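You operate a simulated robot arm through the tools that you are given. There is no shell and no other tool.

The job below is to be done with a simulated robot arm. You get a single attempt, and the scene is never put back.

TASK
Clamp the blue heel and brush glue on the middle of its top.
Fine: clamp it first and leave it clamped; brush back in its tub; lid on the glue pot after the gluing. A coat counts when it lies all over at full strength: go over it till it gets no stronger.

The check looks at the end state, three seconds after you hand in, the way a careful person would. Anything else that was tipped, shoved, dropped, spilled or broken makes it a failure. Lids that push on must go on centred and level and be pressed home; caps that screw on are set level and turned clockwise until they are tight.

THE ROBOT
A 7-joint arm with a two-finger parallel gripper, fixed in place. Base frame: the origin is at the foot of the arm, x ahead of it, y to its left, z up; the work surface is at about z = 0.8. Units: m, degrees, N and s.
With the tool pointing down near the work surface it reaches from about 0.24 to 0.68 m from the base axis. Its first joint turns from -66.0 to 66.0 degrees. Payload 2.4 kg.
The TCP is the grasp point between the finger pads, 0.03 m short of the fingertips. In the tool frame z runs along the fingers and y along their closing line. The gripper opens to 0.094 m. The fingers are 0.028 m wide and 0.01 m thick; the gripper's body (0.05 by 0.096 m) begins 0.055 m behind the TCP.
Orientation is that of the tool frame in the base frame, as a unit quaternion [x, y, z, w]. With the fingers straight down and closing along the base's y, the tool's x points along the base's -x, its y along +y and its z along -z.

THE INTERFACE
- The arm moves only by the tool send_rows. Its argument "series" is a list of rows, each an object of numbers (a shift or turn left out is 0, a gripper value left out holds the last): "dx", "dy", "dz": the shift along the tool's x, y, z in m; "wx", "wy", "wz": the turn, a rotation vector about the tool's x, y, z in degrees; "hand": the gripper command, from -1 (fully open) to 1 (shut), values between in proportion. In form: [{"dx": .., "dy": .., "dz": .., "wx": .., "wy": .., "wz": .., "hand": ..}, ...]. A call has 1 to 20 rows; each row is the pose to reach, as a shift and turn from the pose commanded when the call began, along the tool's axes at that moment. Rows are played at 5 a second. More than 0.05 m and 8.6 degrees between two rows, or a gripper value outside its range, and nothing of the call is played. A pose out of reach is approached as far as the arm can. The call stops where the force on the tool passes 90 N (or 10 N more than at its start, if that is more) or the arm is blocked; 0.2 s more then pass. The fingers move at their own pace (about 0.153 m/s each) and stop on an object; they squeeze with about 34 N. The grip force told is the motor's: it shows also when the fingers shut on nothing. Time passes only in rows, and 0.2 s behind the last, so rows that repeat a pose let the fingers close. It gives the time, the measured TCP pose, the force on the tool (base axes), the opening and the grip force at its end, in the units of the frame above (readings bear some noise), with the torque about the TCP (base axes, N m) and any sound that the robot's microphone picked up.
- Cameras (640 x 400 px; columns grow to the right, rows downward): "scene" is fixed at [0.0605, 0.5091, 1.4356]; the picture's right is [-0.50, -0.87, 0.00], its down [-0.57, 0.33, -0.76] and it looks along [0.66, -0.38, -0.65] (base axes); focal length 264 px, centre (320, 200). "wrist" rides on the gripper at [0.076, 0.014, -0.103] in the tool frame; the picture's right is [-0.18, 0.98, 0.00], its down [-0.75, -0.14, -0.64] and it looks along [-0.63, -0.12, 0.77] (tool axes); focal length 243 px, centre (320, 200). There is no depth. A picture from a camera that has moved, and an enlarged one, comes with that camera's place and axes in the base frame and with its lens. The place of the scene camera against the robot may be out by one fixed shift of up to 0.012 m in any direction.
- camera(camera): a new picture of that camera. The clock stands still meanwhile.
- close_up(camera, box): a new picture of the part [left, top, right, bottom] of that camera's present view, enlarged. The clock stands still meanwhile.
- close_job(): hands the job in; it is judged then, once.

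Nothing tells you positions but the pictures and the camera data. Unless the task says otherwise, let go and move clear before handing in.

The tools are called after ">>>" as name(argument=value, ...) on one line, values as JSON. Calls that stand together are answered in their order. send_rows: Moves the arm, as the interface text tells. Its arguments: {"type":"object","properties":{"series":{"type":"array"}},"required":["series"]} The other tools are called the same way: camera (camera) takes a picture; close_up (camera, box) takes an enlarged picture of a part of a camera's view; close_job () hands the job in.

At the start:

```text
time_s: 0.0
eef_pos: [0.3423, 0.1503, 1.2339]
ee_rot: [0.0, 1.0, 0.0, 0.0]
wrist_force: [-0.4, 0.0, 0.6]
wrist_torque: [-0.01, 0.0, 0.01]
gripper_width: 0.094
finger_force: 0.0
```

scene: 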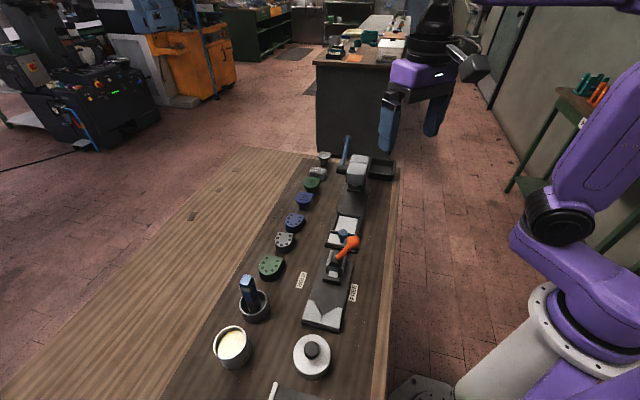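
wrist: 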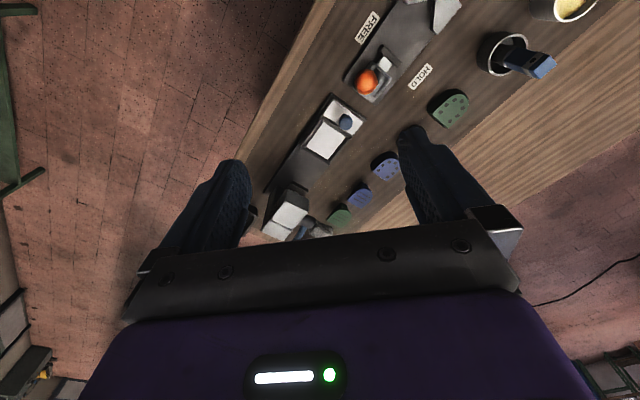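

I see a bench with a glue pot (open), a lid, a brush in a tub, several heels and a toggle clamp fixture with a lever. I'll zoom in first before moving.

>>> close_up(camera="scene", box=[200, 240, 400, 400])

>>> close_up(camera="scene", box=[260, 130, 420, 260])

>>> close_up(camera="wrist", box=[240, 0, 480, 150])

>>> close_up(camera="wrist", box=[240, 80, 440, 250])

```text
2.50 times, centred on (300, 320) of scene
camera zoom: at [0.0605, 0.5091, 1.4356], right [-0.5, -0.87, 0.0], down [-0.57, 0.33, -0.76], along [0.66, -0.38, -0.65], focal length 661 px, centre (370, -100)
```

zoom: 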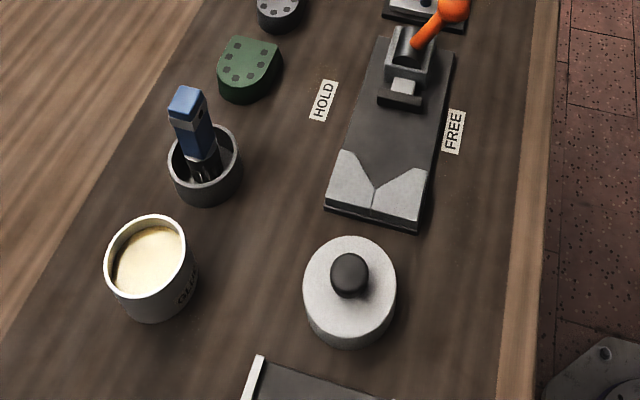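

```text
3.08 times, centred on (340, 195) of scene
camera zoom: at [0.0605, 0.5091, 1.4356], right [-0.5, -0.87, 0.0], down [-0.57, 0.33, -0.76], along [0.66, -0.38, -0.65], focal length 814 px, centre (258, 215)
```

zoom: 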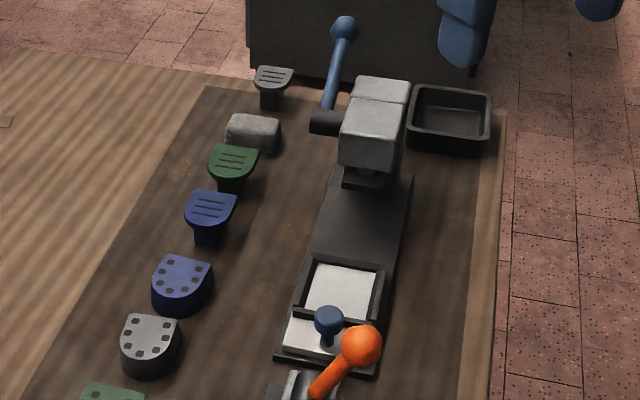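

```text
2.67 times, centred on (360, 75) of wrist
camera zoom: at [0.2656, 0.1641, 1.3356], right [0.18, 0.98, 0.0], down [0.75, -0.14, 0.64], along [0.63, -0.12, -0.77], focal length 647 px, centre (213, 533)
```

zoom: 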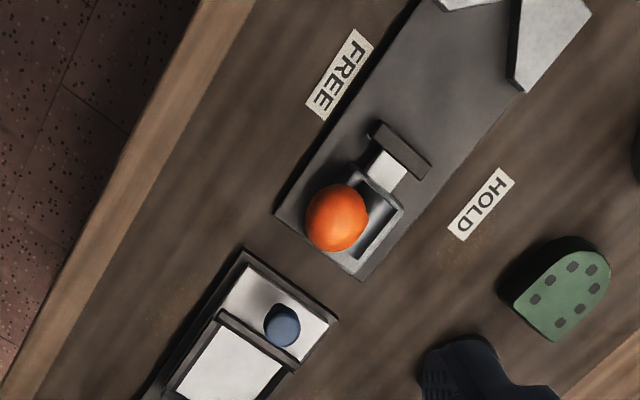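

```text
2.35 times, centred on (340, 165) of wrist
camera zoom: at [0.2656, 0.1641, 1.3356], right [0.18, 0.98, 0.0], down [0.75, -0.14, 0.64], along [0.63, -0.12, -0.77], focal length 571 px, centre (273, 282)
```

zoom: 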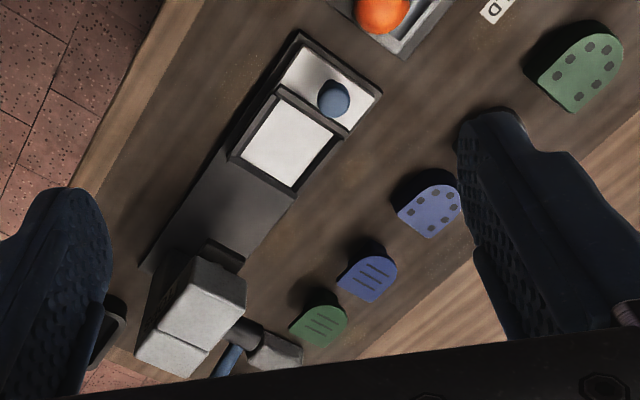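

I see two kinds of blue pieces (one dotted, one striped), so I'll look closer before deciding which is "the heel".

>>> close_up(camera="scene", box=[270, 175, 330, 235])

>>> close_up(camera="scene", box=[290, 145, 340, 185])

>>> close_up(camera="scene", box=[295, 225, 375, 335])

>>> close_up(camera="scene", box=[205, 260, 345, 400])

```text
6.67 times, centred on (300, 205) of scene
camera zoom: at [0.0605, 0.5091, 1.4356], right [-0.5, -0.87, 0.0], down [-0.57, 0.33, -0.76], along [0.66, -0.38, -0.65], focal length 1764 px, centre (453, 167)
```

zoom: 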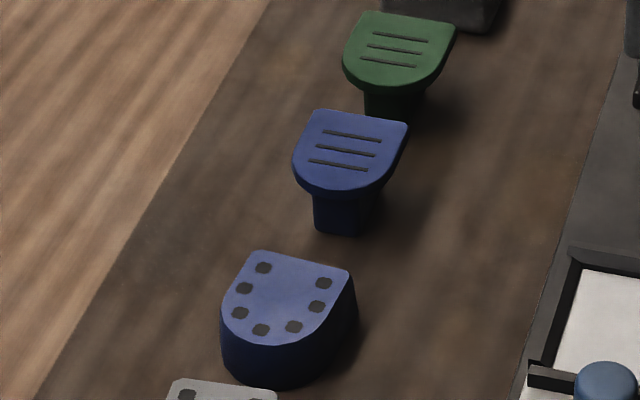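

```text
10.00 times, centred on (315, 165) of scene
camera zoom: at [0.0605, 0.5091, 1.4356], right [-0.5, -0.87, 0.0], down [-0.57, 0.33, -0.76], along [0.66, -0.38, -0.65], focal length 2645 px, centre (370, 550)
```

zoom: 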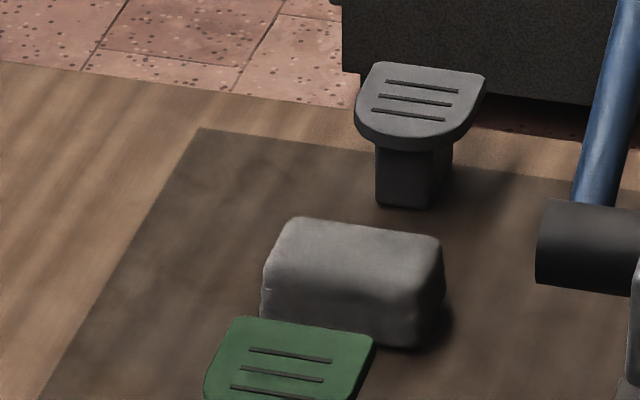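

```text
3.64 times, centred on (335, 280) of scene
camera zoom: at [0.0605, 0.5091, 1.4356], right [-0.5, -0.87, 0.0], down [-0.57, 0.33, -0.76], along [0.66, -0.38, -0.65], focal length 962 px, centre (266, -91)
```

zoom: 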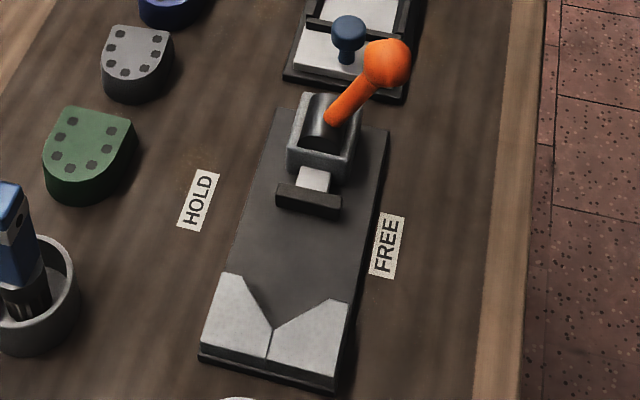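

```text
2.86 times, centred on (275, 330) of scene
camera zoom: at [0.0605, 0.5091, 1.4356], right [-0.5, -0.87, 0.0], down [-0.57, 0.33, -0.76], along [0.66, -0.38, -0.65], focal length 756 px, centre (449, -171)
```

zoom: 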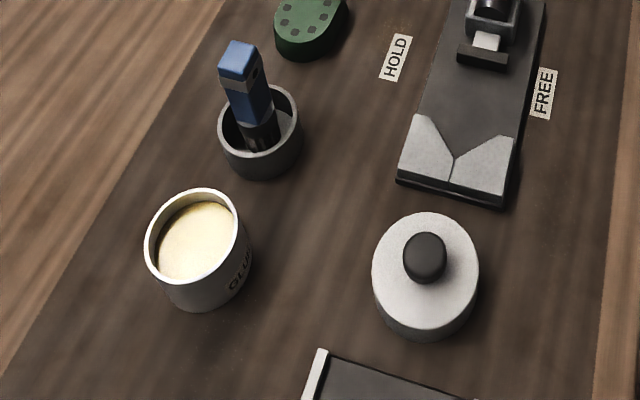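

The dotted D-shaped blocks are heels beside the screw/toggle clamp with its V-block; the striped pieces belong to the far press and are out of reach. I take the blue dotted heel to be at about (0.61, 0.27). I'll move the wrist camera for a better look at the clamp and pot.

>>> send_rows(series=[{"dx": 0.016, "dy": 0.03, "dz": 0.01}, {"dx": 0.032, "dy": 0.06, "dz": 0.02}, {"dx": 0.048, "dy": 0.09, "dz": 0.03}, {"dx": 0.064, "dy": 0.12, "dz": 0.04}, {"dx": 0.08, "dy": 0.15, "dz": 0.05}])

>>> camera(camera="wrist")

>>> camera(camera="scene")

```text
time_s: 1.2
eef_pos: [0.2612, 0.3016, 1.1824]
ee_rot: [0.0, 1.0, 0.0, -0.001]
wrist_force: [0.0, 0.4, 0.7]
wrist_torque: [-0.01, 0.0, 0.0]
gripper_width: 0.0936
finger_force: 0.0
```

```text
taken
camera wrist: at [0.1852, 0.3149, 1.2845], right [0.18, 0.98, 0.0], down [0.75, -0.14, 0.64], along [0.63, -0.12, -0.77], focal length 243 px, centre (320, 200)
```

wrist: 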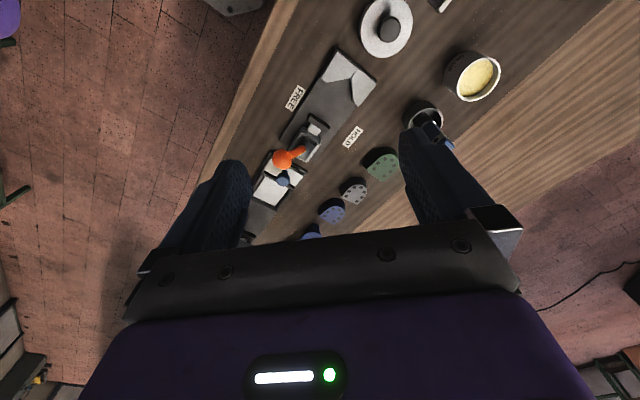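

```text
taken
```

scene: 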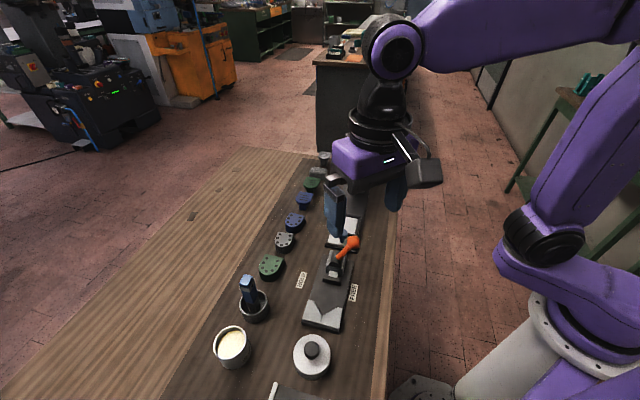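

The whole bench is in view now: lid, glue pot, brush tub, clamp, heels. I'll zoom in on each to pin positions.

>>> close_up(camera="wrist", box=[240, 40, 400, 140])

>>> close_up(camera="wrist", box=[340, 0, 520, 112])

>>> close_up(camera="wrist", box=[240, 120, 420, 240])

>>> close_up(camera="wrist", box=[380, 80, 480, 142])

```text
4.00 times, centred on (320, 90) of wrist
camera zoom: at [0.1852, 0.3149, 1.2845], right [0.18, 0.98, 0.0], down [0.75, -0.14, 0.64], along [0.63, -0.12, -0.77], focal length 970 px, centre (320, 640)
```

zoom: 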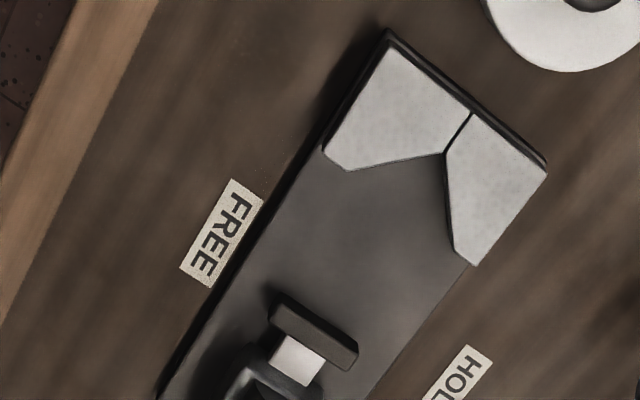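

```text
3.56 times, centred on (430, 56) of wrist
camera zoom: at [0.1852, 0.3149, 1.2845], right [0.18, 0.98, 0.0], down [0.75, -0.14, 0.64], along [0.63, -0.12, -0.77], focal length 863 px, centre (-71, 712)
```

zoom: 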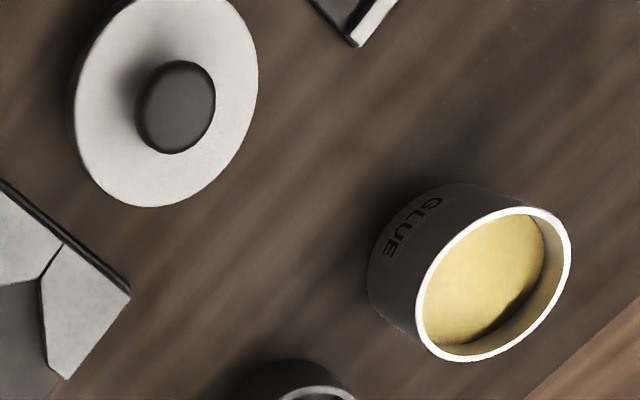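

```text
3.33 times, centred on (330, 180) of wrist
camera zoom: at [0.1852, 0.3149, 1.2845], right [0.18, 0.98, 0.0], down [0.75, -0.14, 0.64], along [0.63, -0.12, -0.77], focal length 809 px, centre (287, 267)
```

zoom: 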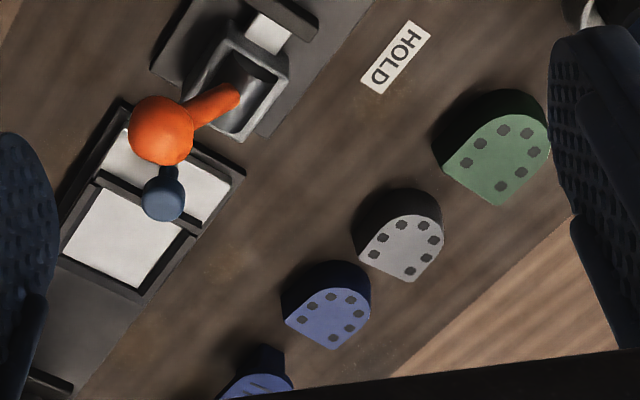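

```text
6.40 times, centred on (430, 111) of wrist
camera zoom: at [0.1852, 0.3149, 1.2845], right [0.18, 0.98, 0.0], down [0.75, -0.14, 0.64], along [0.63, -0.12, -0.77], focal length 1553 px, centre (-384, 770)
```

zoom: 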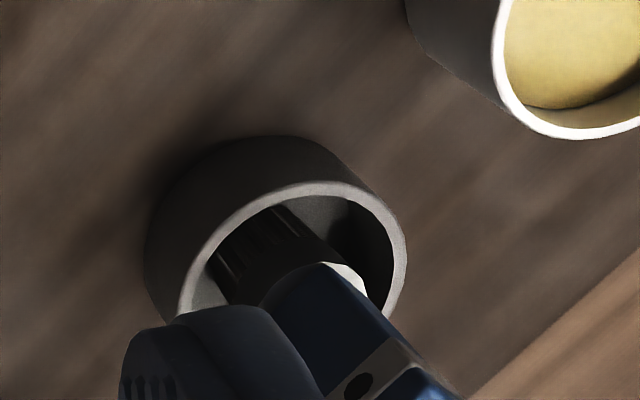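

Clamp axis runs at 135° (V end toward −x,+y), lever ball is at about (0.376, 0.215, 0.936), pot at about (0.33, 0.54), lid at (0.24, 0.41), brush tub at (0.39, 0.47). The blue heel's round end already faces the V direction. I'll go above the blue heel with the gripper yawed 45°.

>>> send_rows(series=[{"dx": -0.04, "dy": -0.001, "dz": 0.015, "wz": 5.6}, {"dx": -0.08, "dy": -0.002, "dz": 0.03, "wz": 11.2}, {"dx": -0.12, "dy": -0.003, "dz": 0.045, "wz": 16.8}, {"dx": -0.16, "dy": -0.004, "dz": 0.06, "wz": 22.5}, {"dx": -0.2, "dy": -0.005, "dz": 0.075, "wz": 28}, {"dx": -0.24, "dy": -0.006, "dz": 0.09, "wz": 33.6}, {"dx": -0.28, "dy": -0.007, "dz": 0.105, "wz": 39.2}, {"dx": -0.315, "dy": -0.01, "dz": 0.12, "wz": 45}, {"dx": -0.315, "dy": -0.01, "dz": 0.12, "wz": 45}])

>>> camera(camera="wrist")

```text
time_s: 3.2
eef_pos: [0.5777, 0.2905, 1.0648]
ee_rot: [0.382, 0.924, 0.001, 0.0]
wrist_force: [0.4, 0.1, 0.0]
wrist_torque: [-0.04, 0.01, 0.02]
gripper_width: 0.0942
finger_force: 0.1
```

```text
taken
camera wrist: at [0.5342, 0.3541, 1.1659], right [0.83, 0.56, 0.0], down [0.43, -0.63, 0.64], along [0.36, -0.53, -0.77], focal length 243 px, centre (320, 200)
```

wrist: 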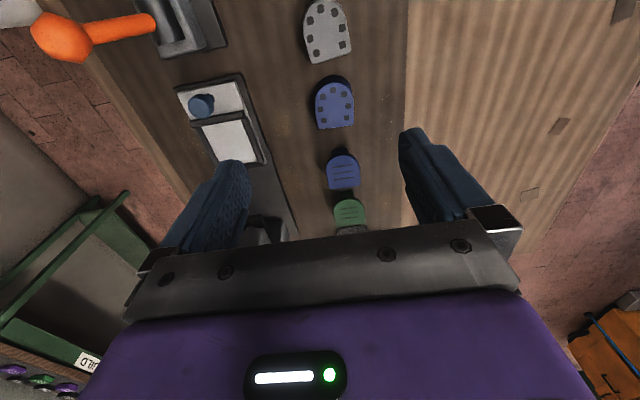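

I'm now above the row of heels, gripper aligned with them; zooming to locate the blue dotted heel exactly.

>>> close_up(camera="wrist", box=[270, 50, 400, 140])

>>> close_up(camera="wrist", box=[0, 0, 270, 170])

```text
4.44 times, centred on (335, 95) of wrist
camera zoom: at [0.5342, 0.3541, 1.1659], right [0.83, 0.56, 0.0], down [0.43, -0.63, 0.64], along [0.36, -0.53, -0.77], focal length 1078 px, centre (253, 667)
```

zoom: 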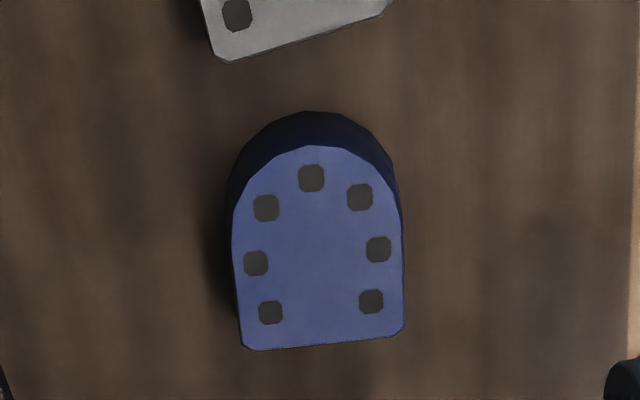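

```text
2.35 times, centred on (135, 85) of wrist
camera zoom: at [0.5342, 0.3541, 1.1659], right [0.83, 0.56, 0.0], down [0.43, -0.63, 0.64], along [0.36, -0.53, -0.77], focal length 571 px, centre (755, 471)
```

zoom: 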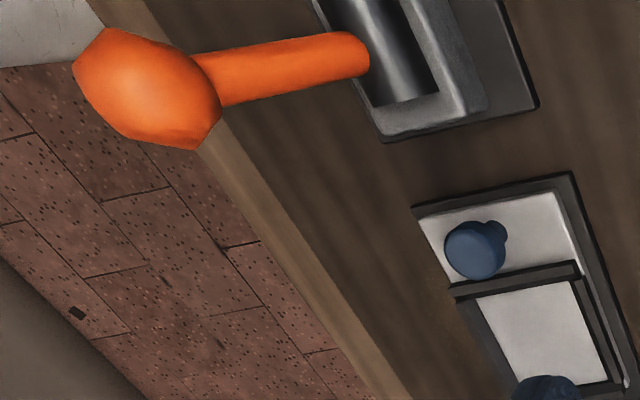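

The blue dotted heel is about 52 mm wide and 57 mm long, centred near (0.614, 0.272), turned roughly −4° from the clamp axis. I'll drop closer over it to refine.

>>> send_rows(series=[{"dx": -0.01, "dy": 0.0025, "dz": 0.034, "wz": 1}, {"dx": -0.02, "dy": 0.005, "dz": 0.068, "wz": 2}, {"dx": -0.03, "dy": 0.0075, "dz": 0.1, "wz": 3}, {"dx": -0.038, "dy": 0.01, "dz": 0.135, "wz": 4}, {"dx": -0.038, "dy": 0.01, "dz": 0.135, "wz": 4}])

>>> camera(camera="wrist")

>>> close_up(camera="wrist", box=[200, 40, 440, 240])

```text
time_s: 4.4
eef_pos: [0.6117, 0.27, 0.9284]
ee_rot: [0.414, 0.91, 0.0, 0.0]
wrist_force: [-0.1, 0.3, 0.3]
wrist_torque: [0.0, -0.02, -0.02]
gripper_width: 0.0939
finger_force: 0.0
```

```text
taken
camera wrist: at [0.5714, 0.3369, 1.0298], right [0.86, 0.51, 0.0], down [0.39, -0.66, 0.64], along [0.33, -0.55, -0.77], focal length 243 px, centre (320, 200)
```

wrist: 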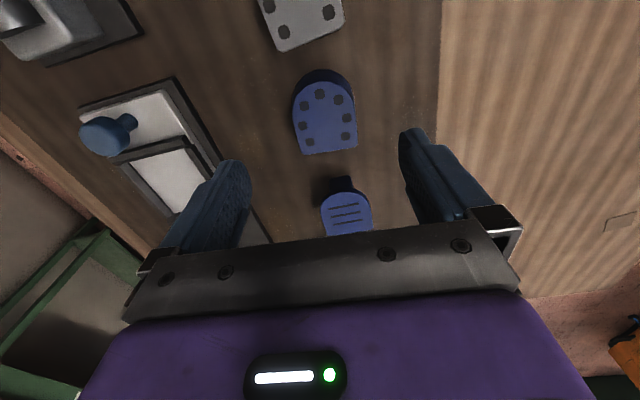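

```text
2.00 times, centred on (320, 140) of wrist
camera zoom: at [0.5714, 0.3369, 1.0298], right [0.86, 0.51, 0.0], down [0.39, -0.66, 0.64], along [0.33, -0.55, -0.77], focal length 485 px, centre (320, 320)
```

zoom: 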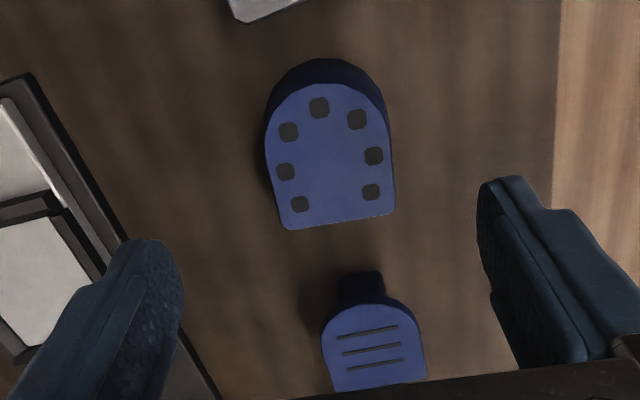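

The heel's axis is at about 131°, matching the gripper now; top at about z=0.833. I'll move over the grip spot near its flat half and go down with open fingers, stopping short to check.

>>> send_rows(series=[{"dx": -0.0132, "dy": 0.0033, "dz": 0.0}, {"dx": -0.0132, "dy": 0.0033, "dz": 0.03}, {"dx": -0.0132, "dy": 0.0033, "dz": 0.056}, {"dx": -0.0132, "dy": 0.0033, "dz": 0.056}])

>>> camera(camera="wrist")

>>> camera(camera="scene")

```text
time_s: 5.4
eef_pos: [0.6226, 0.2635, 0.8722]
ee_rot: [0.415, 0.91, 0.0, 0.0]
wrist_force: [-0.4, 0.0, 0.7]
wrist_torque: [-0.02, 0.03, -0.01]
gripper_width: 0.0941
finger_force: 0.0
```

```text
taken
camera wrist: at [0.583, 0.3291, 0.9747], right [0.86, 0.51, 0.0], down [0.39, -0.66, 0.64], along [0.33, -0.55, -0.77], focal length 243 px, centre (320, 200)
```

wrist: 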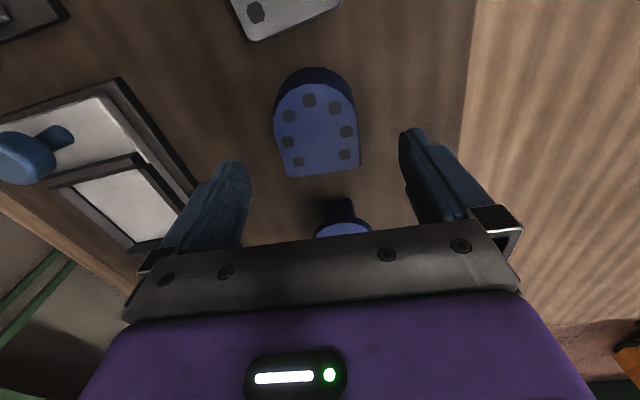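

```text
taken
```

scene: 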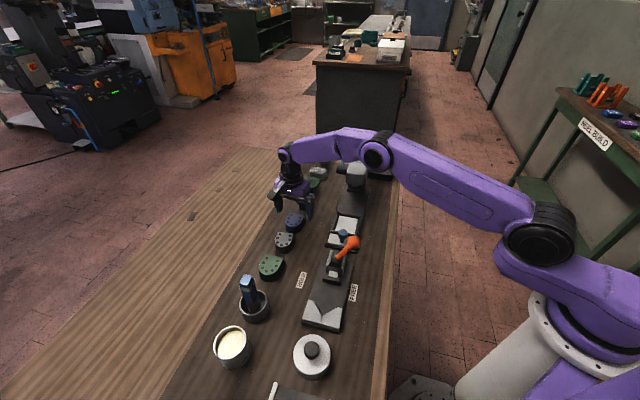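

A sign on a side shelf reads "HEEL BUILD"; I'll check it in case it explains which piece is a heel, and zoom on the grip.

>>> close_up(camera="scene", box=[540, 60, 640, 180])

>>> close_up(camera="scene", box=[255, 150, 345, 240])

>>> close_up(camera="wrist", box=[200, 40, 460, 240])

```text
3.33 times, centred on (590, 120) of scene
camera zoom: at [0.0605, 0.5091, 1.4356], right [-0.5, -0.87, 0.0], down [-0.57, 0.33, -0.76], along [0.66, -0.38, -0.65], focal length 882 px, centre (-580, 467)
```

zoom: 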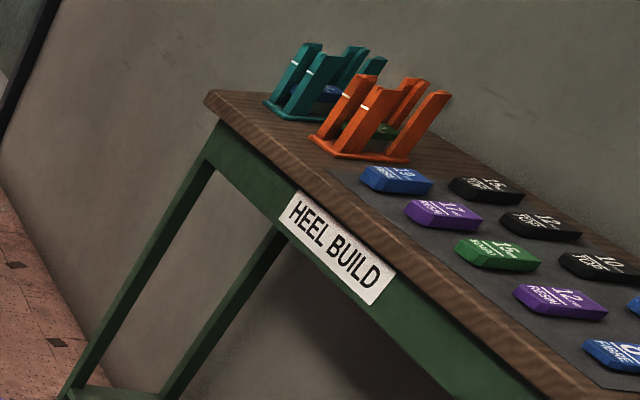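

```text
4.44 times, centred on (300, 195) of scene
camera zoom: at [0.0605, 0.5091, 1.4356], right [-0.5, -0.87, 0.0], down [-0.57, 0.33, -0.76], along [0.66, -0.38, -0.65], focal length 1176 px, centre (409, 222)
```

zoom: 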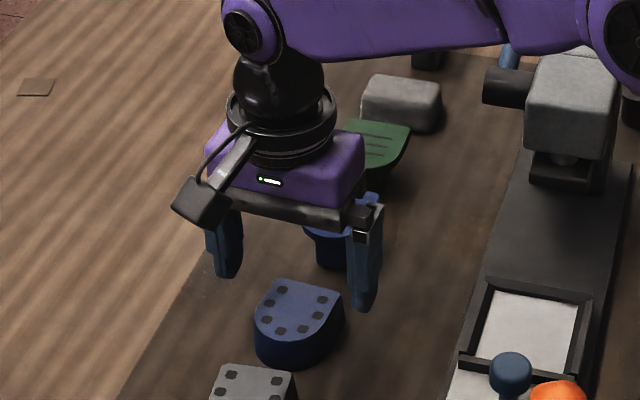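

```text
2.00 times, centred on (330, 140) of wrist
camera zoom: at [0.583, 0.3291, 0.9747], right [0.86, 0.51, 0.0], down [0.39, -0.66, 0.64], along [0.33, -0.55, -0.77], focal length 485 px, centre (300, 320)
```

zoom: 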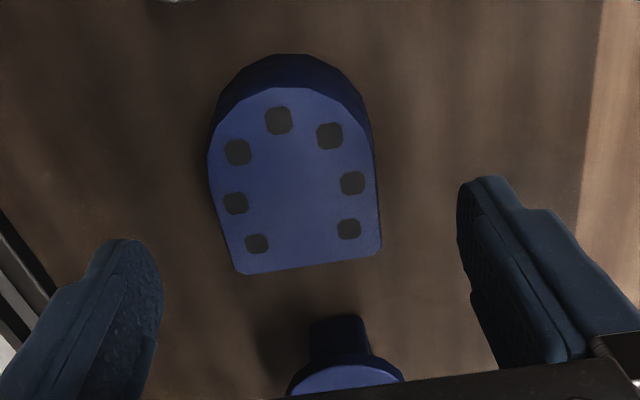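

The heel is centred between the fingers and aligned. Descending to z≈0.845 and closing.

>>> send_rows(series=[{"dz": 0.014, "hand": -1}, {"dz": 0.027, "hand": -1}, {"dz": 0.027, "hand": -1}, {"dz": 0.027, "hand": 1}, {"dz": 0.027, "hand": 1}, {"dz": 0.027, "hand": 1}])

>>> camera(camera="wrist")

```text
time_s: 6.8
eef_pos: [0.623, 0.2625, 0.8451]
ee_rot: [0.415, 0.91, 0.001, 0.0]
wrist_force: [0.9, 0.3, 0.3]
wrist_torque: [0.04, -0.04, 0.02]
gripper_width: 0.0543
finger_force: 34.1
```

```text
taken
camera wrist: at [0.5825, 0.3295, 0.9476], right [0.86, 0.51, 0.0], down [0.39, -0.66, 0.64], along [0.33, -0.55, -0.77], focal length 243 px, centre (320, 200)
```

wrist: 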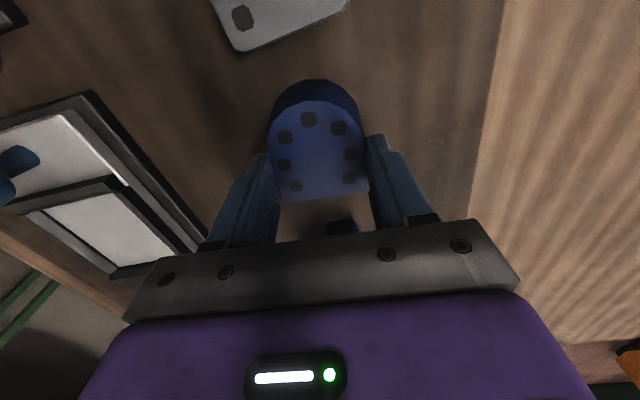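

Heel gripped (54 mm). Lifting clear and carrying it to hover above the clamp.

>>> send_rows(series=[{"dz": -0.03}, {"dz": -0.07}, {"dz": -0.11}, {"dz": -0.15}, {"dz": -0.185}, {"dx": 0.027, "dy": -0.0257, "dz": -0.185, "wz": -0.5}, {"dx": 0.055, "dy": -0.0514, "dz": -0.185, "wz": -1}, {"dx": 0.083, "dy": -0.0772, "dz": -0.185, "wz": -1.5}, {"dx": 0.11, "dy": -0.103, "dz": -0.185, "wz": -2}, {"dx": 0.138, "dy": -0.1287, "dz": -0.185, "wz": -2.5}, {"dx": 0.166, "dy": -0.1544, "dz": -0.185, "wz": -3.2}, {"dx": 0.1935, "dy": -0.1802, "dz": -0.185, "wz": -3.9}, {"dx": 0.1935, "dy": -0.1802, "dz": -0.185, "wz": -3.9}])

>>> camera(camera="wrist")

>>> camera(camera="scene")

```text
time_s: 9.6
eef_pos: [0.3585, 0.2905, 1.0313]
ee_rot: [0.384, 0.923, 0.0, 0.0]
wrist_force: [-0.2, 0.2, -0.6]
wrist_torque: [-0.01, 0.05, 0.02]
gripper_width: 0.0541
finger_force: 34.0
```

```text
taken
camera wrist: at [0.314, 0.3538, 1.1326], right [0.83, 0.56, 0.0], down [0.43, -0.63, 0.64], along [0.36, -0.53, -0.77], focal length 243 px, centre (320, 200)
```

wrist: 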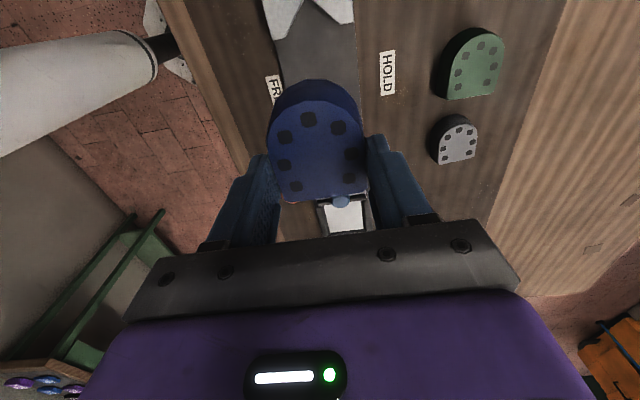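

```text
taken
```

scene: 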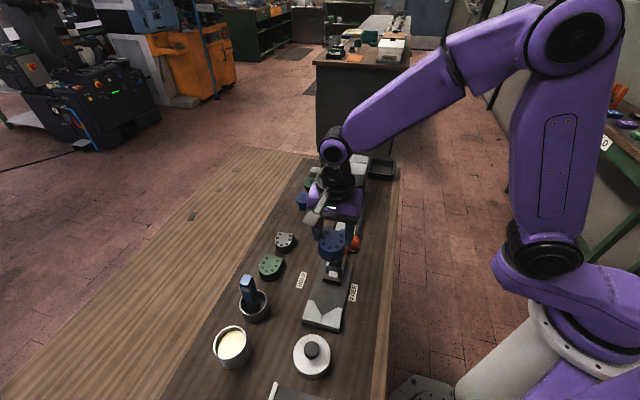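

I need to see the V-blocks; I'll back off along the clamp axis so they come into the wrist view.

>>> send_rows(series=[{"dx": -0.035}, {"dx": -0.07}, {"dx": -0.07}])

>>> close_up(camera="wrist", box=[220, 0, 420, 125])

>>> camera(camera="wrist")

```text
time_s: 10.4
eef_pos: [0.408, 0.2408, 1.0314]
ee_rot: [0.383, 0.924, 0.0, 0.001]
wrist_force: [0.3, 0.8, -0.7]
wrist_torque: [-0.03, 0.0, 0.0]
gripper_width: 0.0543
finger_force: 34.3
```

```text
3.20 times, centred on (320, 62) of wrist
camera zoom: at [0.3642, 0.304, 1.1329], right [0.83, 0.56, 0.0], down [0.43, -0.63, 0.64], along [0.36, -0.53, -0.77], focal length 776 px, centre (320, 640)
```

zoom: 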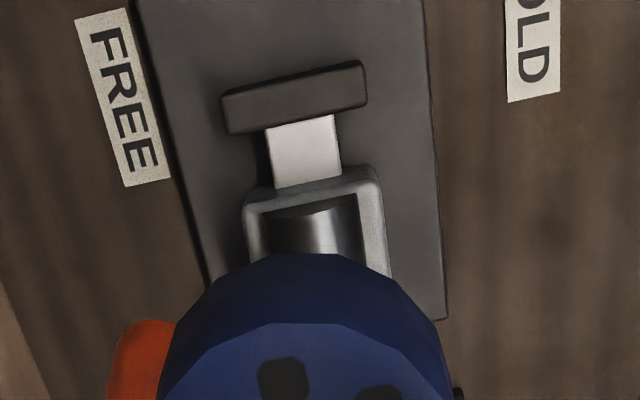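

```text
taken
camera wrist: at [0.3642, 0.304, 1.1329], right [0.83, 0.56, 0.0], down [0.43, -0.63, 0.64], along [0.36, -0.53, -0.77], focal length 243 px, centre (320, 200)
```

wrist: 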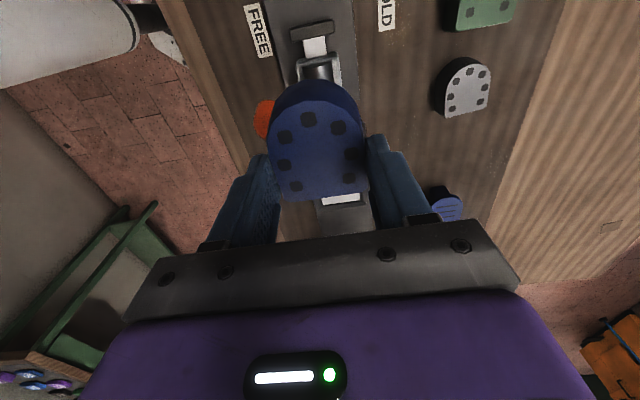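

Wrong way: the camera looks toward the lever, so I'll move forward along the axis past the V instead.

>>> send_rows(series=[{"dx": 0.045}, {"dx": 0.09}, {"dx": 0.135}, {"dx": 0.18}, {"dx": 0.18}])

>>> camera(camera="wrist")

>>> close_up(camera="wrist", box=[200, 0, 440, 150])

```text
time_s: 11.6
eef_pos: [0.2815, 0.3695, 1.0309]
ee_rot: [0.383, 0.924, 0.0, 0.001]
wrist_force: [0.9, 1.0, -1.1]
wrist_torque: [-0.05, -0.01, 0.01]
gripper_width: 0.0545
finger_force: 33.8
```

```text
taken
camera wrist: at [0.2373, 0.4319, 1.1326], right [0.83, 0.56, 0.0], down [0.43, -0.63, 0.64], along [0.36, -0.53, -0.77], focal length 243 px, centre (320, 200)
```

wrist: 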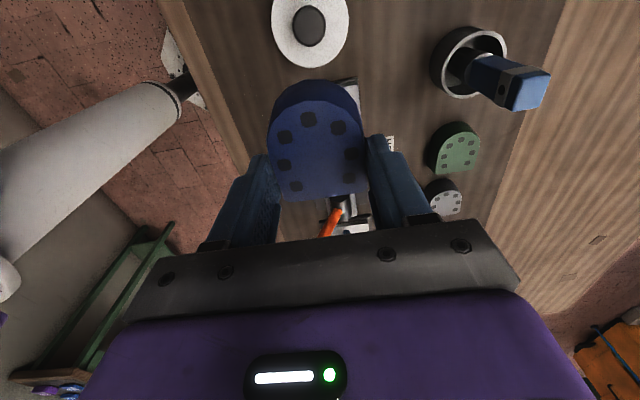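

```text
2.67 times, centred on (320, 75) of wrist
camera zoom: at [0.2373, 0.4319, 1.1326], right [0.83, 0.56, 0.0], down [0.43, -0.63, 0.64], along [0.36, -0.53, -0.77], focal length 647 px, centre (320, 533)
```

zoom: 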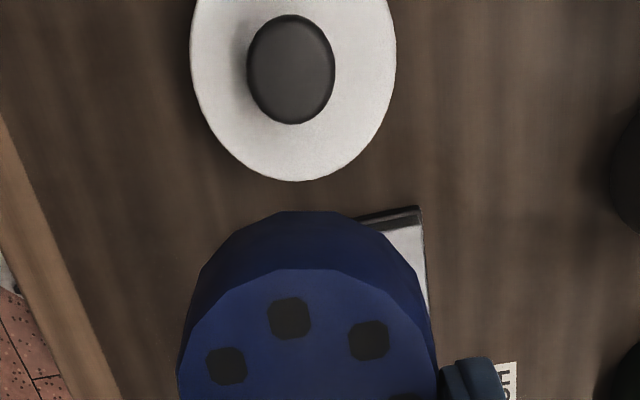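

The heel hides the V from here; moving back to a middle spot.

>>> send_rows(series=[{"dx": -0.04}, {"dx": -0.077}, {"dx": -0.077}])

>>> camera(camera="wrist")

>>> close_up(camera="wrist", box=[240, 0, 400, 100])

```text
time_s: 12.4
eef_pos: [0.3361, 0.314, 1.0306]
ee_rot: [0.383, 0.924, 0.0, 0.0]
wrist_force: [-0.1, -1.0, -1.2]
wrist_torque: [-0.04, 0.01, -0.01]
gripper_width: 0.0539
finger_force: 33.9
```

```text
taken
camera wrist: at [0.2917, 0.3776, 1.1324], right [0.83, 0.56, 0.0], down [0.43, -0.63, 0.64], along [0.36, -0.53, -0.77], focal length 243 px, centre (320, 200)
```

wrist: 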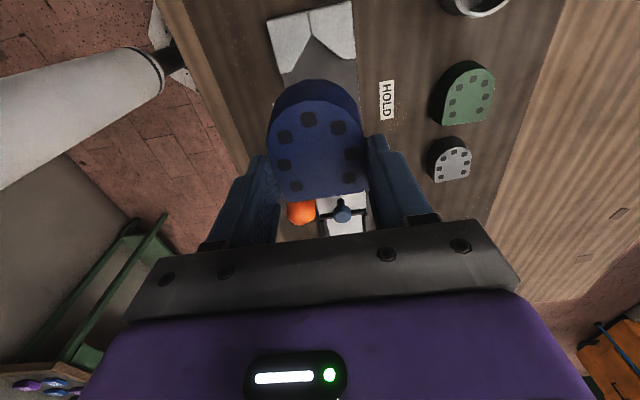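

```text
4.00 times, centred on (320, 50) of wrist
camera zoom: at [0.2917, 0.3776, 1.1324], right [0.83, 0.56, 0.0], down [0.43, -0.63, 0.64], along [0.36, -0.53, -0.77], focal length 970 px, centre (320, 800)
```

zoom: 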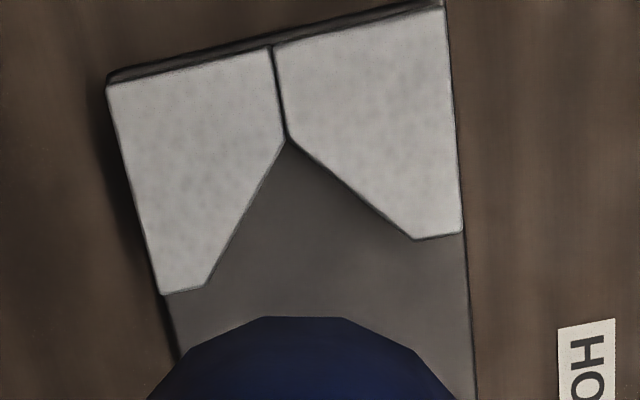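

V-blocks found: axis exactly at 135°, 90° V with apex at u≈0.459, w≈0.033 (u along +x+y, w along −x+y), top z≈0.83. I'll lower the heel between pusher and V, stopping just above the plate.

>>> send_rows(series=[{"dx": -0.0144, "dz": 0.03}, {"dx": -0.0144, "dz": 0.06}, {"dx": -0.0144, "dz": 0.09}, {"dx": -0.0144, "dz": 0.12}, {"dx": -0.0144, "dz": 0.145}, {"dx": -0.0144, "dz": 0.16}, {"dx": -0.0144, "dz": 0.16}])

>>> camera(camera="wrist")

>>> close_up(camera="scene", box=[280, 200, 400, 340])

```text
time_s: 14.0
eef_pos: [0.3459, 0.3039, 0.8704]
ee_rot: [0.383, 0.924, 0.0, 0.0]
wrist_force: [-0.1, 0.7, -0.8]
wrist_torque: [0.01, -0.02, -0.02]
gripper_width: 0.0541
finger_force: 33.7
```

```text
taken
camera wrist: at [0.302, 0.3674, 0.9725], right [0.83, 0.56, 0.0], down [0.43, -0.63, 0.64], along [0.36, -0.53, -0.77], focal length 243 px, centre (320, 200)
```

wrist: 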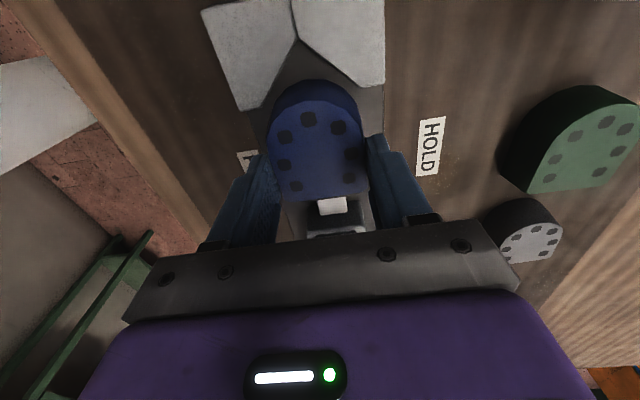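

```text
2.86 times, centred on (340, 270) of scene
camera zoom: at [0.0606, 0.5091, 1.4356], right [-0.5, -0.87, 0.0], down [-0.57, 0.33, -0.76], along [0.66, -0.38, -0.65], focal length 756 px, centre (263, 0)
```

zoom: 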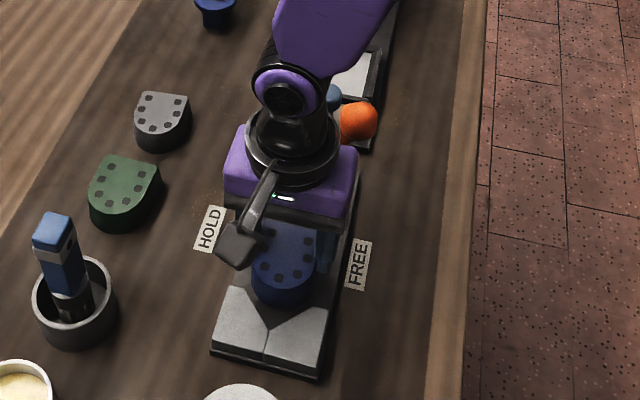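

The heel hangs over the plate between pusher and V. Lowering gently, watching the force.

>>> send_rows(series=[{"dz": 0.003}, {"dz": 0.006}, {"dz": 0.008}, {"dz": 0.008}])

```text
time_s: 15.0
eef_pos: [0.3457, 0.3046, 0.8628]
ee_rot: [0.383, 0.924, 0.0, 0.0]
wrist_force: [-0.1, 0.5, -0.9]
wrist_torque: [0.02, -0.05, -0.01]
gripper_width: 0.0542
finger_force: 34.4
```

>>> send_rows(series=[{"dz": 0.002}, {"dz": 0.004}, {"dz": 0.004}])

```text
time_s: 15.8
eef_pos: [0.3469, 0.3043, 0.8583]
ee_rot: [0.383, 0.924, 0.0, 0.0]
wrist_force: [0.3, 0.1, -1.0]
wrist_torque: [-0.03, -0.02, 0.0]
gripper_width: 0.0543
finger_force: 33.9
```

No contact yet at z=0.858 (heel bottom ≈0.813); continuing down in small steps.

>>> send_rows(series=[{"dz": 0.0015}, {"dz": 0.003}, {"dz": 0.003}])

```text
time_s: 16.6
eef_pos: [0.3454, 0.3038, 0.8548]
ee_rot: [0.383, 0.924, 0.0, 0.0]
wrist_force: [0.2, -0.1, -1.1]
wrist_torque: [-0.01, 0.0, 0.02]
gripper_width: 0.0539
finger_force: 33.6
```

Still free at z=0.855; going down a little further.

>>> send_rows(series=[{"dz": 0.0015}, {"dz": 0.003}, {"dz": 0.003}])

>>> close_up(camera="wrist", box=[200, 0, 440, 240])

```text
time_s: 17.4
eef_pos: [0.3459, 0.3036, 0.8533]
ee_rot: [0.383, 0.924, 0.001, 0.001]
wrist_force: [-3.5, -3.6, 34.2]
wrist_torque: [-0.14, 0.15, 0.04]
gripper_width: 0.0543
finger_force: 34.4
```

```text
1.67 times, centred on (320, 120) of wrist
camera zoom: at [0.3017, 0.3672, 0.955], right [0.83, 0.56, 0.0], down [0.43, -0.63, 0.64], along [0.36, -0.53, -0.77], focal length 404 px, centre (320, 333)
```

zoom: 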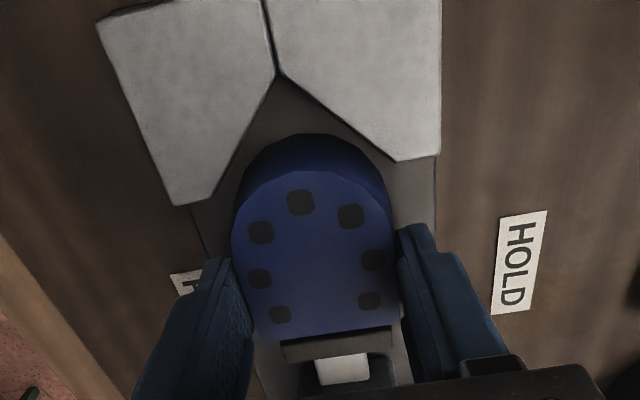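

The heel is touching the plate now (z≈0.8533). I'll ease off slightly and slide it toward the V in small steps.

>>> send_rows(series=[{"dz": -0.0013}, {"dz": -0.0013, "dx": 0.003}, {"dz": -0.0013, "dx": 0.006}, {"dz": -0.0013, "dx": 0.006}])

```text
time_s: 18.4
eef_pos: [0.3417, 0.3088, 0.8535]
ee_rot: [0.384, 0.923, -0.001, -0.001]
wrist_force: [2.2, -0.8, -1.3]
wrist_torque: [-0.01, -0.05, -0.01]
gripper_width: 0.0543
finger_force: 34.1
```

Slid 6 mm with no resistance; continuing in 1–2 mm steps until it meets the V.

>>> send_rows(series=[{"dx": 0.0015}, {"dx": 0.003}, {"dx": 0.003}])

>>> close_up(camera="wrist", box=[200, 0, 440, 240])

```text
time_s: 19.2
eef_pos: [0.3413, 0.3094, 0.8533]
ee_rot: [0.385, 0.923, -0.001, 0.0]
wrist_force: [14.7, -13.1, 1.7]
wrist_torque: [-0.45, -0.52, -0.03]
gripper_width: 0.0547
finger_force: 33.7
```

```text
1.67 times, centred on (320, 120) of wrist
camera zoom: at [0.2971, 0.3725, 0.9561], right [0.83, 0.56, 0.0], down [0.43, -0.63, 0.64], along [0.36, -0.53, -0.77], focal length 404 px, centre (320, 333)
```

zoom: 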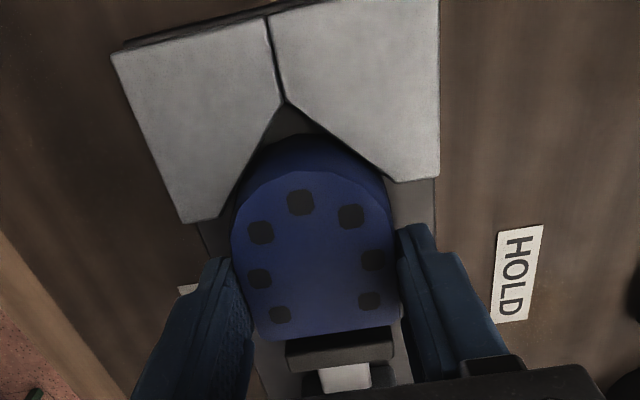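

The heel is seated against both V faces (≈20 N reaction). Easing off, opening and lifting away, then looking.

>>> send_rows(series=[{"dx": -0.001}, {"dx": -0.001, "hand": -0.6}, {"dx": -0.001, "hand": -0.6}, {"dx": -0.001, "hand": -0.6}, {"dx": -0.001, "dz": -0.03}, {"dx": -0.001, "dz": -0.07}, {"dx": -0.001, "dz": -0.11}, {"dx": -0.001, "dz": -0.15}, {"dx": -0.001, "dz": -0.15}])

>>> camera(camera="wrist")

>>> close_up(camera="wrist", box=[220, 0, 420, 240])

>>> close_up(camera="scene", box=[280, 220, 400, 340])

```text
time_s: 21.2
eef_pos: [0.3403, 0.3081, 1.0043]
ee_rot: [0.383, 0.924, 0.0, 0.0]
wrist_force: [0.6, 0.0, 0.3]
wrist_torque: [-0.01, 0.0, -0.02]
gripper_width: 0.0751
finger_force: 0.0
```

```text
taken
camera wrist: at [0.2957, 0.3724, 1.107], right [0.83, 0.56, 0.0], down [0.43, -0.63, 0.64], along [0.36, -0.53, -0.77], focal length 243 px, centre (320, 200)
```

wrist: 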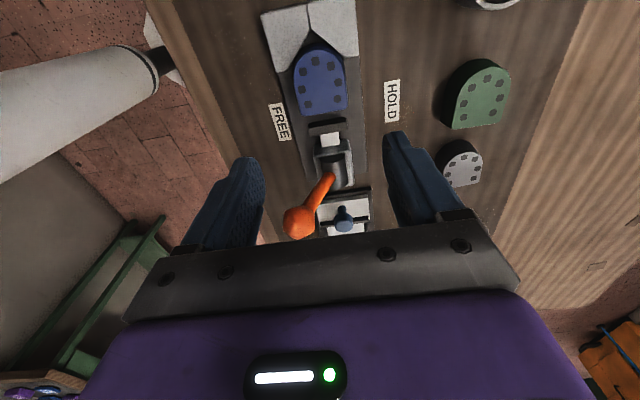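

```text
1.67 times, centred on (320, 120) of wrist
camera zoom: at [0.2957, 0.3724, 1.107], right [0.83, 0.56, 0.0], down [0.43, -0.63, 0.64], along [0.36, -0.53, -0.77], focal length 404 px, centre (320, 333)
```

zoom: 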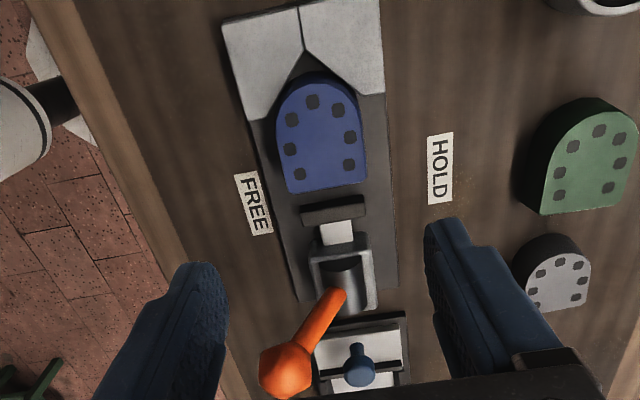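

```text
3.33 times, centred on (340, 280) of scene
camera zoom: at [0.0605, 0.5091, 1.4356], right [-0.5, -0.87, 0.0], down [-0.57, 0.33, -0.76], along [0.66, -0.38, -0.65], focal length 882 px, centre (253, -67)
```

zoom: 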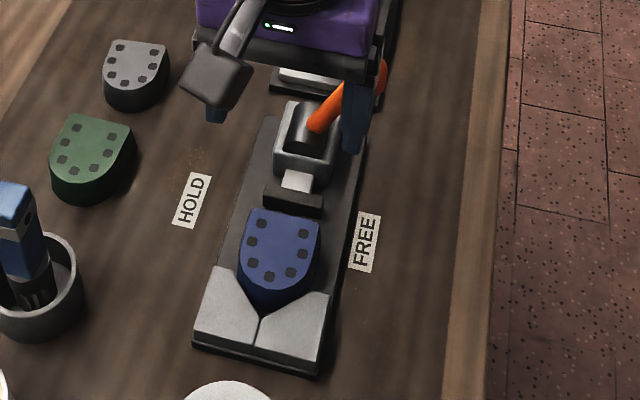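

The heel sits well in the V. The lever swings about an axis parallel to the clamp (pivot u≈0.459, z≈0.848), now tilted ~25° to FREE with its ball at u≈0.419, w≈−0.114, z≈0.935. I'll close the fingers and come down on the FREE side of the ball.

>>> send_rows(series=[{"dx": -0.03, "dy": -0.026, "hand": 1}, {"dx": -0.06, "dy": -0.052, "hand": 1}, {"dx": -0.0912, "dy": -0.0785, "hand": 1}, {"dx": -0.0912, "dy": -0.0785, "hand": 1}])

>>> camera(camera="wrist")

>>> close_up(camera="scene", box=[280, 180, 420, 320])

```text
time_s: 22.2
eef_pos: [0.35, 0.1888, 1.004]
ee_rot: [0.383, 0.924, -0.001, -0.001]
wrist_force: [0.5, -0.5, 0.3]
wrist_torque: [-0.01, 0.01, -0.02]
gripper_width: 0.0
finger_force: 32.9
```

```text
taken
camera wrist: at [0.3053, 0.2528, 1.1056], right [0.83, 0.56, 0.0], down [0.43, -0.63, 0.64], along [0.36, -0.53, -0.77], focal length 243 px, centre (320, 200)
```

wrist: 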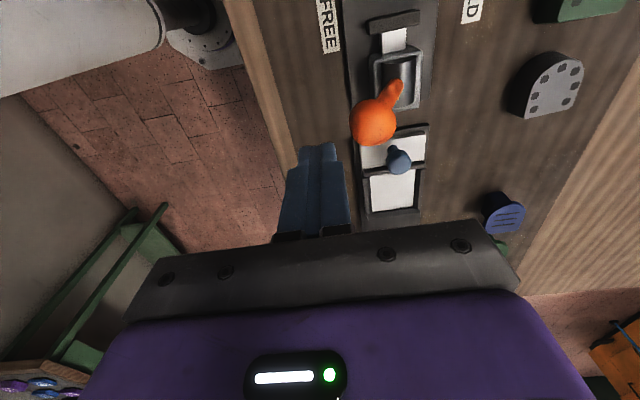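

```text
2.86 times, centred on (350, 250) of scene
camera zoom: at [0.0606, 0.5091, 1.4356], right [-0.5, -0.87, 0.0], down [-0.57, 0.33, -0.76], along [0.66, -0.38, -0.65], focal length 756 px, centre (234, 57)
```

zoom: 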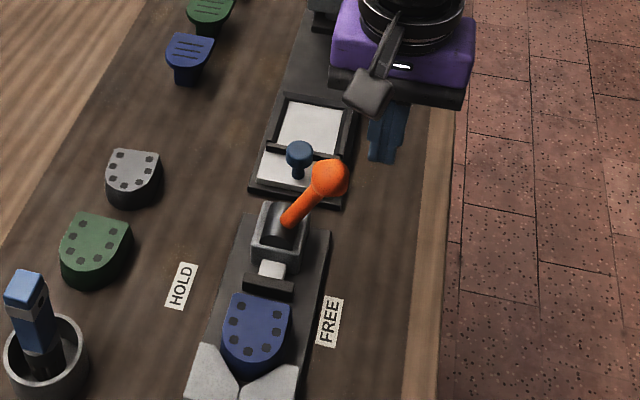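

The ball position is confirmed (u≈0.419, w≈−0.113). Going down beside it and beginning the push toward HOLD.

>>> send_rows(series=[{"dz": 0.035, "hand": 1}, {"dz": 0.069}, {"dz": 0.069, "dy": 0.006}, {"dz": 0.069, "dy": 0.012}, {"dz": 0.069, "dy": 0.018}, {"dz": 0.069, "dy": 0.022}])

>>> camera(camera="wrist")

```text
time_s: 23.6
eef_pos: [0.3649, 0.2057, 0.9351]
ee_rot: [0.384, 0.923, -0.001, 0.0]
wrist_force: [-1.6, -1.7, 1.0]
wrist_torque: [0.04, -0.03, -0.04]
gripper_width: 0.0001
finger_force: 33.0
```

```text
taken
camera wrist: at [0.3206, 0.2687, 1.037], right [0.83, 0.56, 0.0], down [0.43, -0.63, 0.64], along [0.36, -0.53, -0.77], focal length 243 px, centre (320, 200)
```

wrist: 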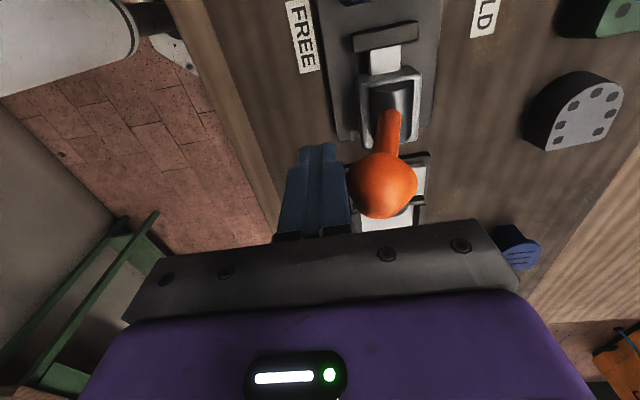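

The lever is moving easily. Continuing the push toward HOLD in steps.

>>> send_rows(series=[{"dy": 0.006, "dz": -0.001}, {"dy": 0.012, "dz": -0.002}, {"dy": 0.018, "dz": -0.003}, {"dy": 0.024, "dz": -0.003}, {"dy": 0.03, "dz": -0.003}, {"dy": 0.03, "dz": -0.003}])

>>> camera(camera="wrist")

```text
time_s: 25.0
eef_pos: [0.3853, 0.2269, 0.9386]
ee_rot: [0.382, 0.924, 0.0, 0.001]
wrist_force: [0.2, -0.4, -1.1]
wrist_torque: [-0.02, 0.01, 0.04]
gripper_width: 0.0
finger_force: 33.2
```

```text
taken
camera wrist: at [0.3418, 0.2901, 1.0402], right [0.83, 0.56, 0.0], down [0.43, -0.63, 0.64], along [0.36, -0.53, -0.77], focal length 243 px, centre (320, 200)
```

wrist: 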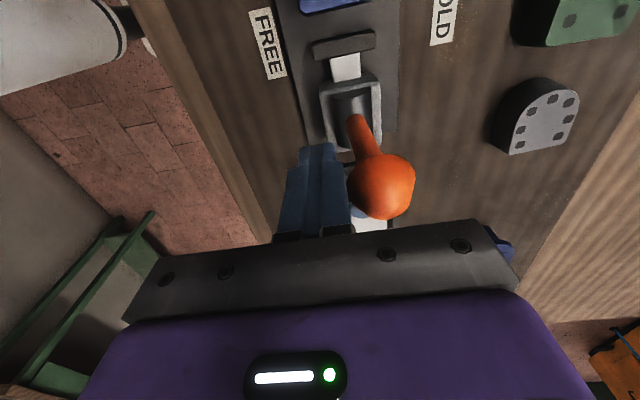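

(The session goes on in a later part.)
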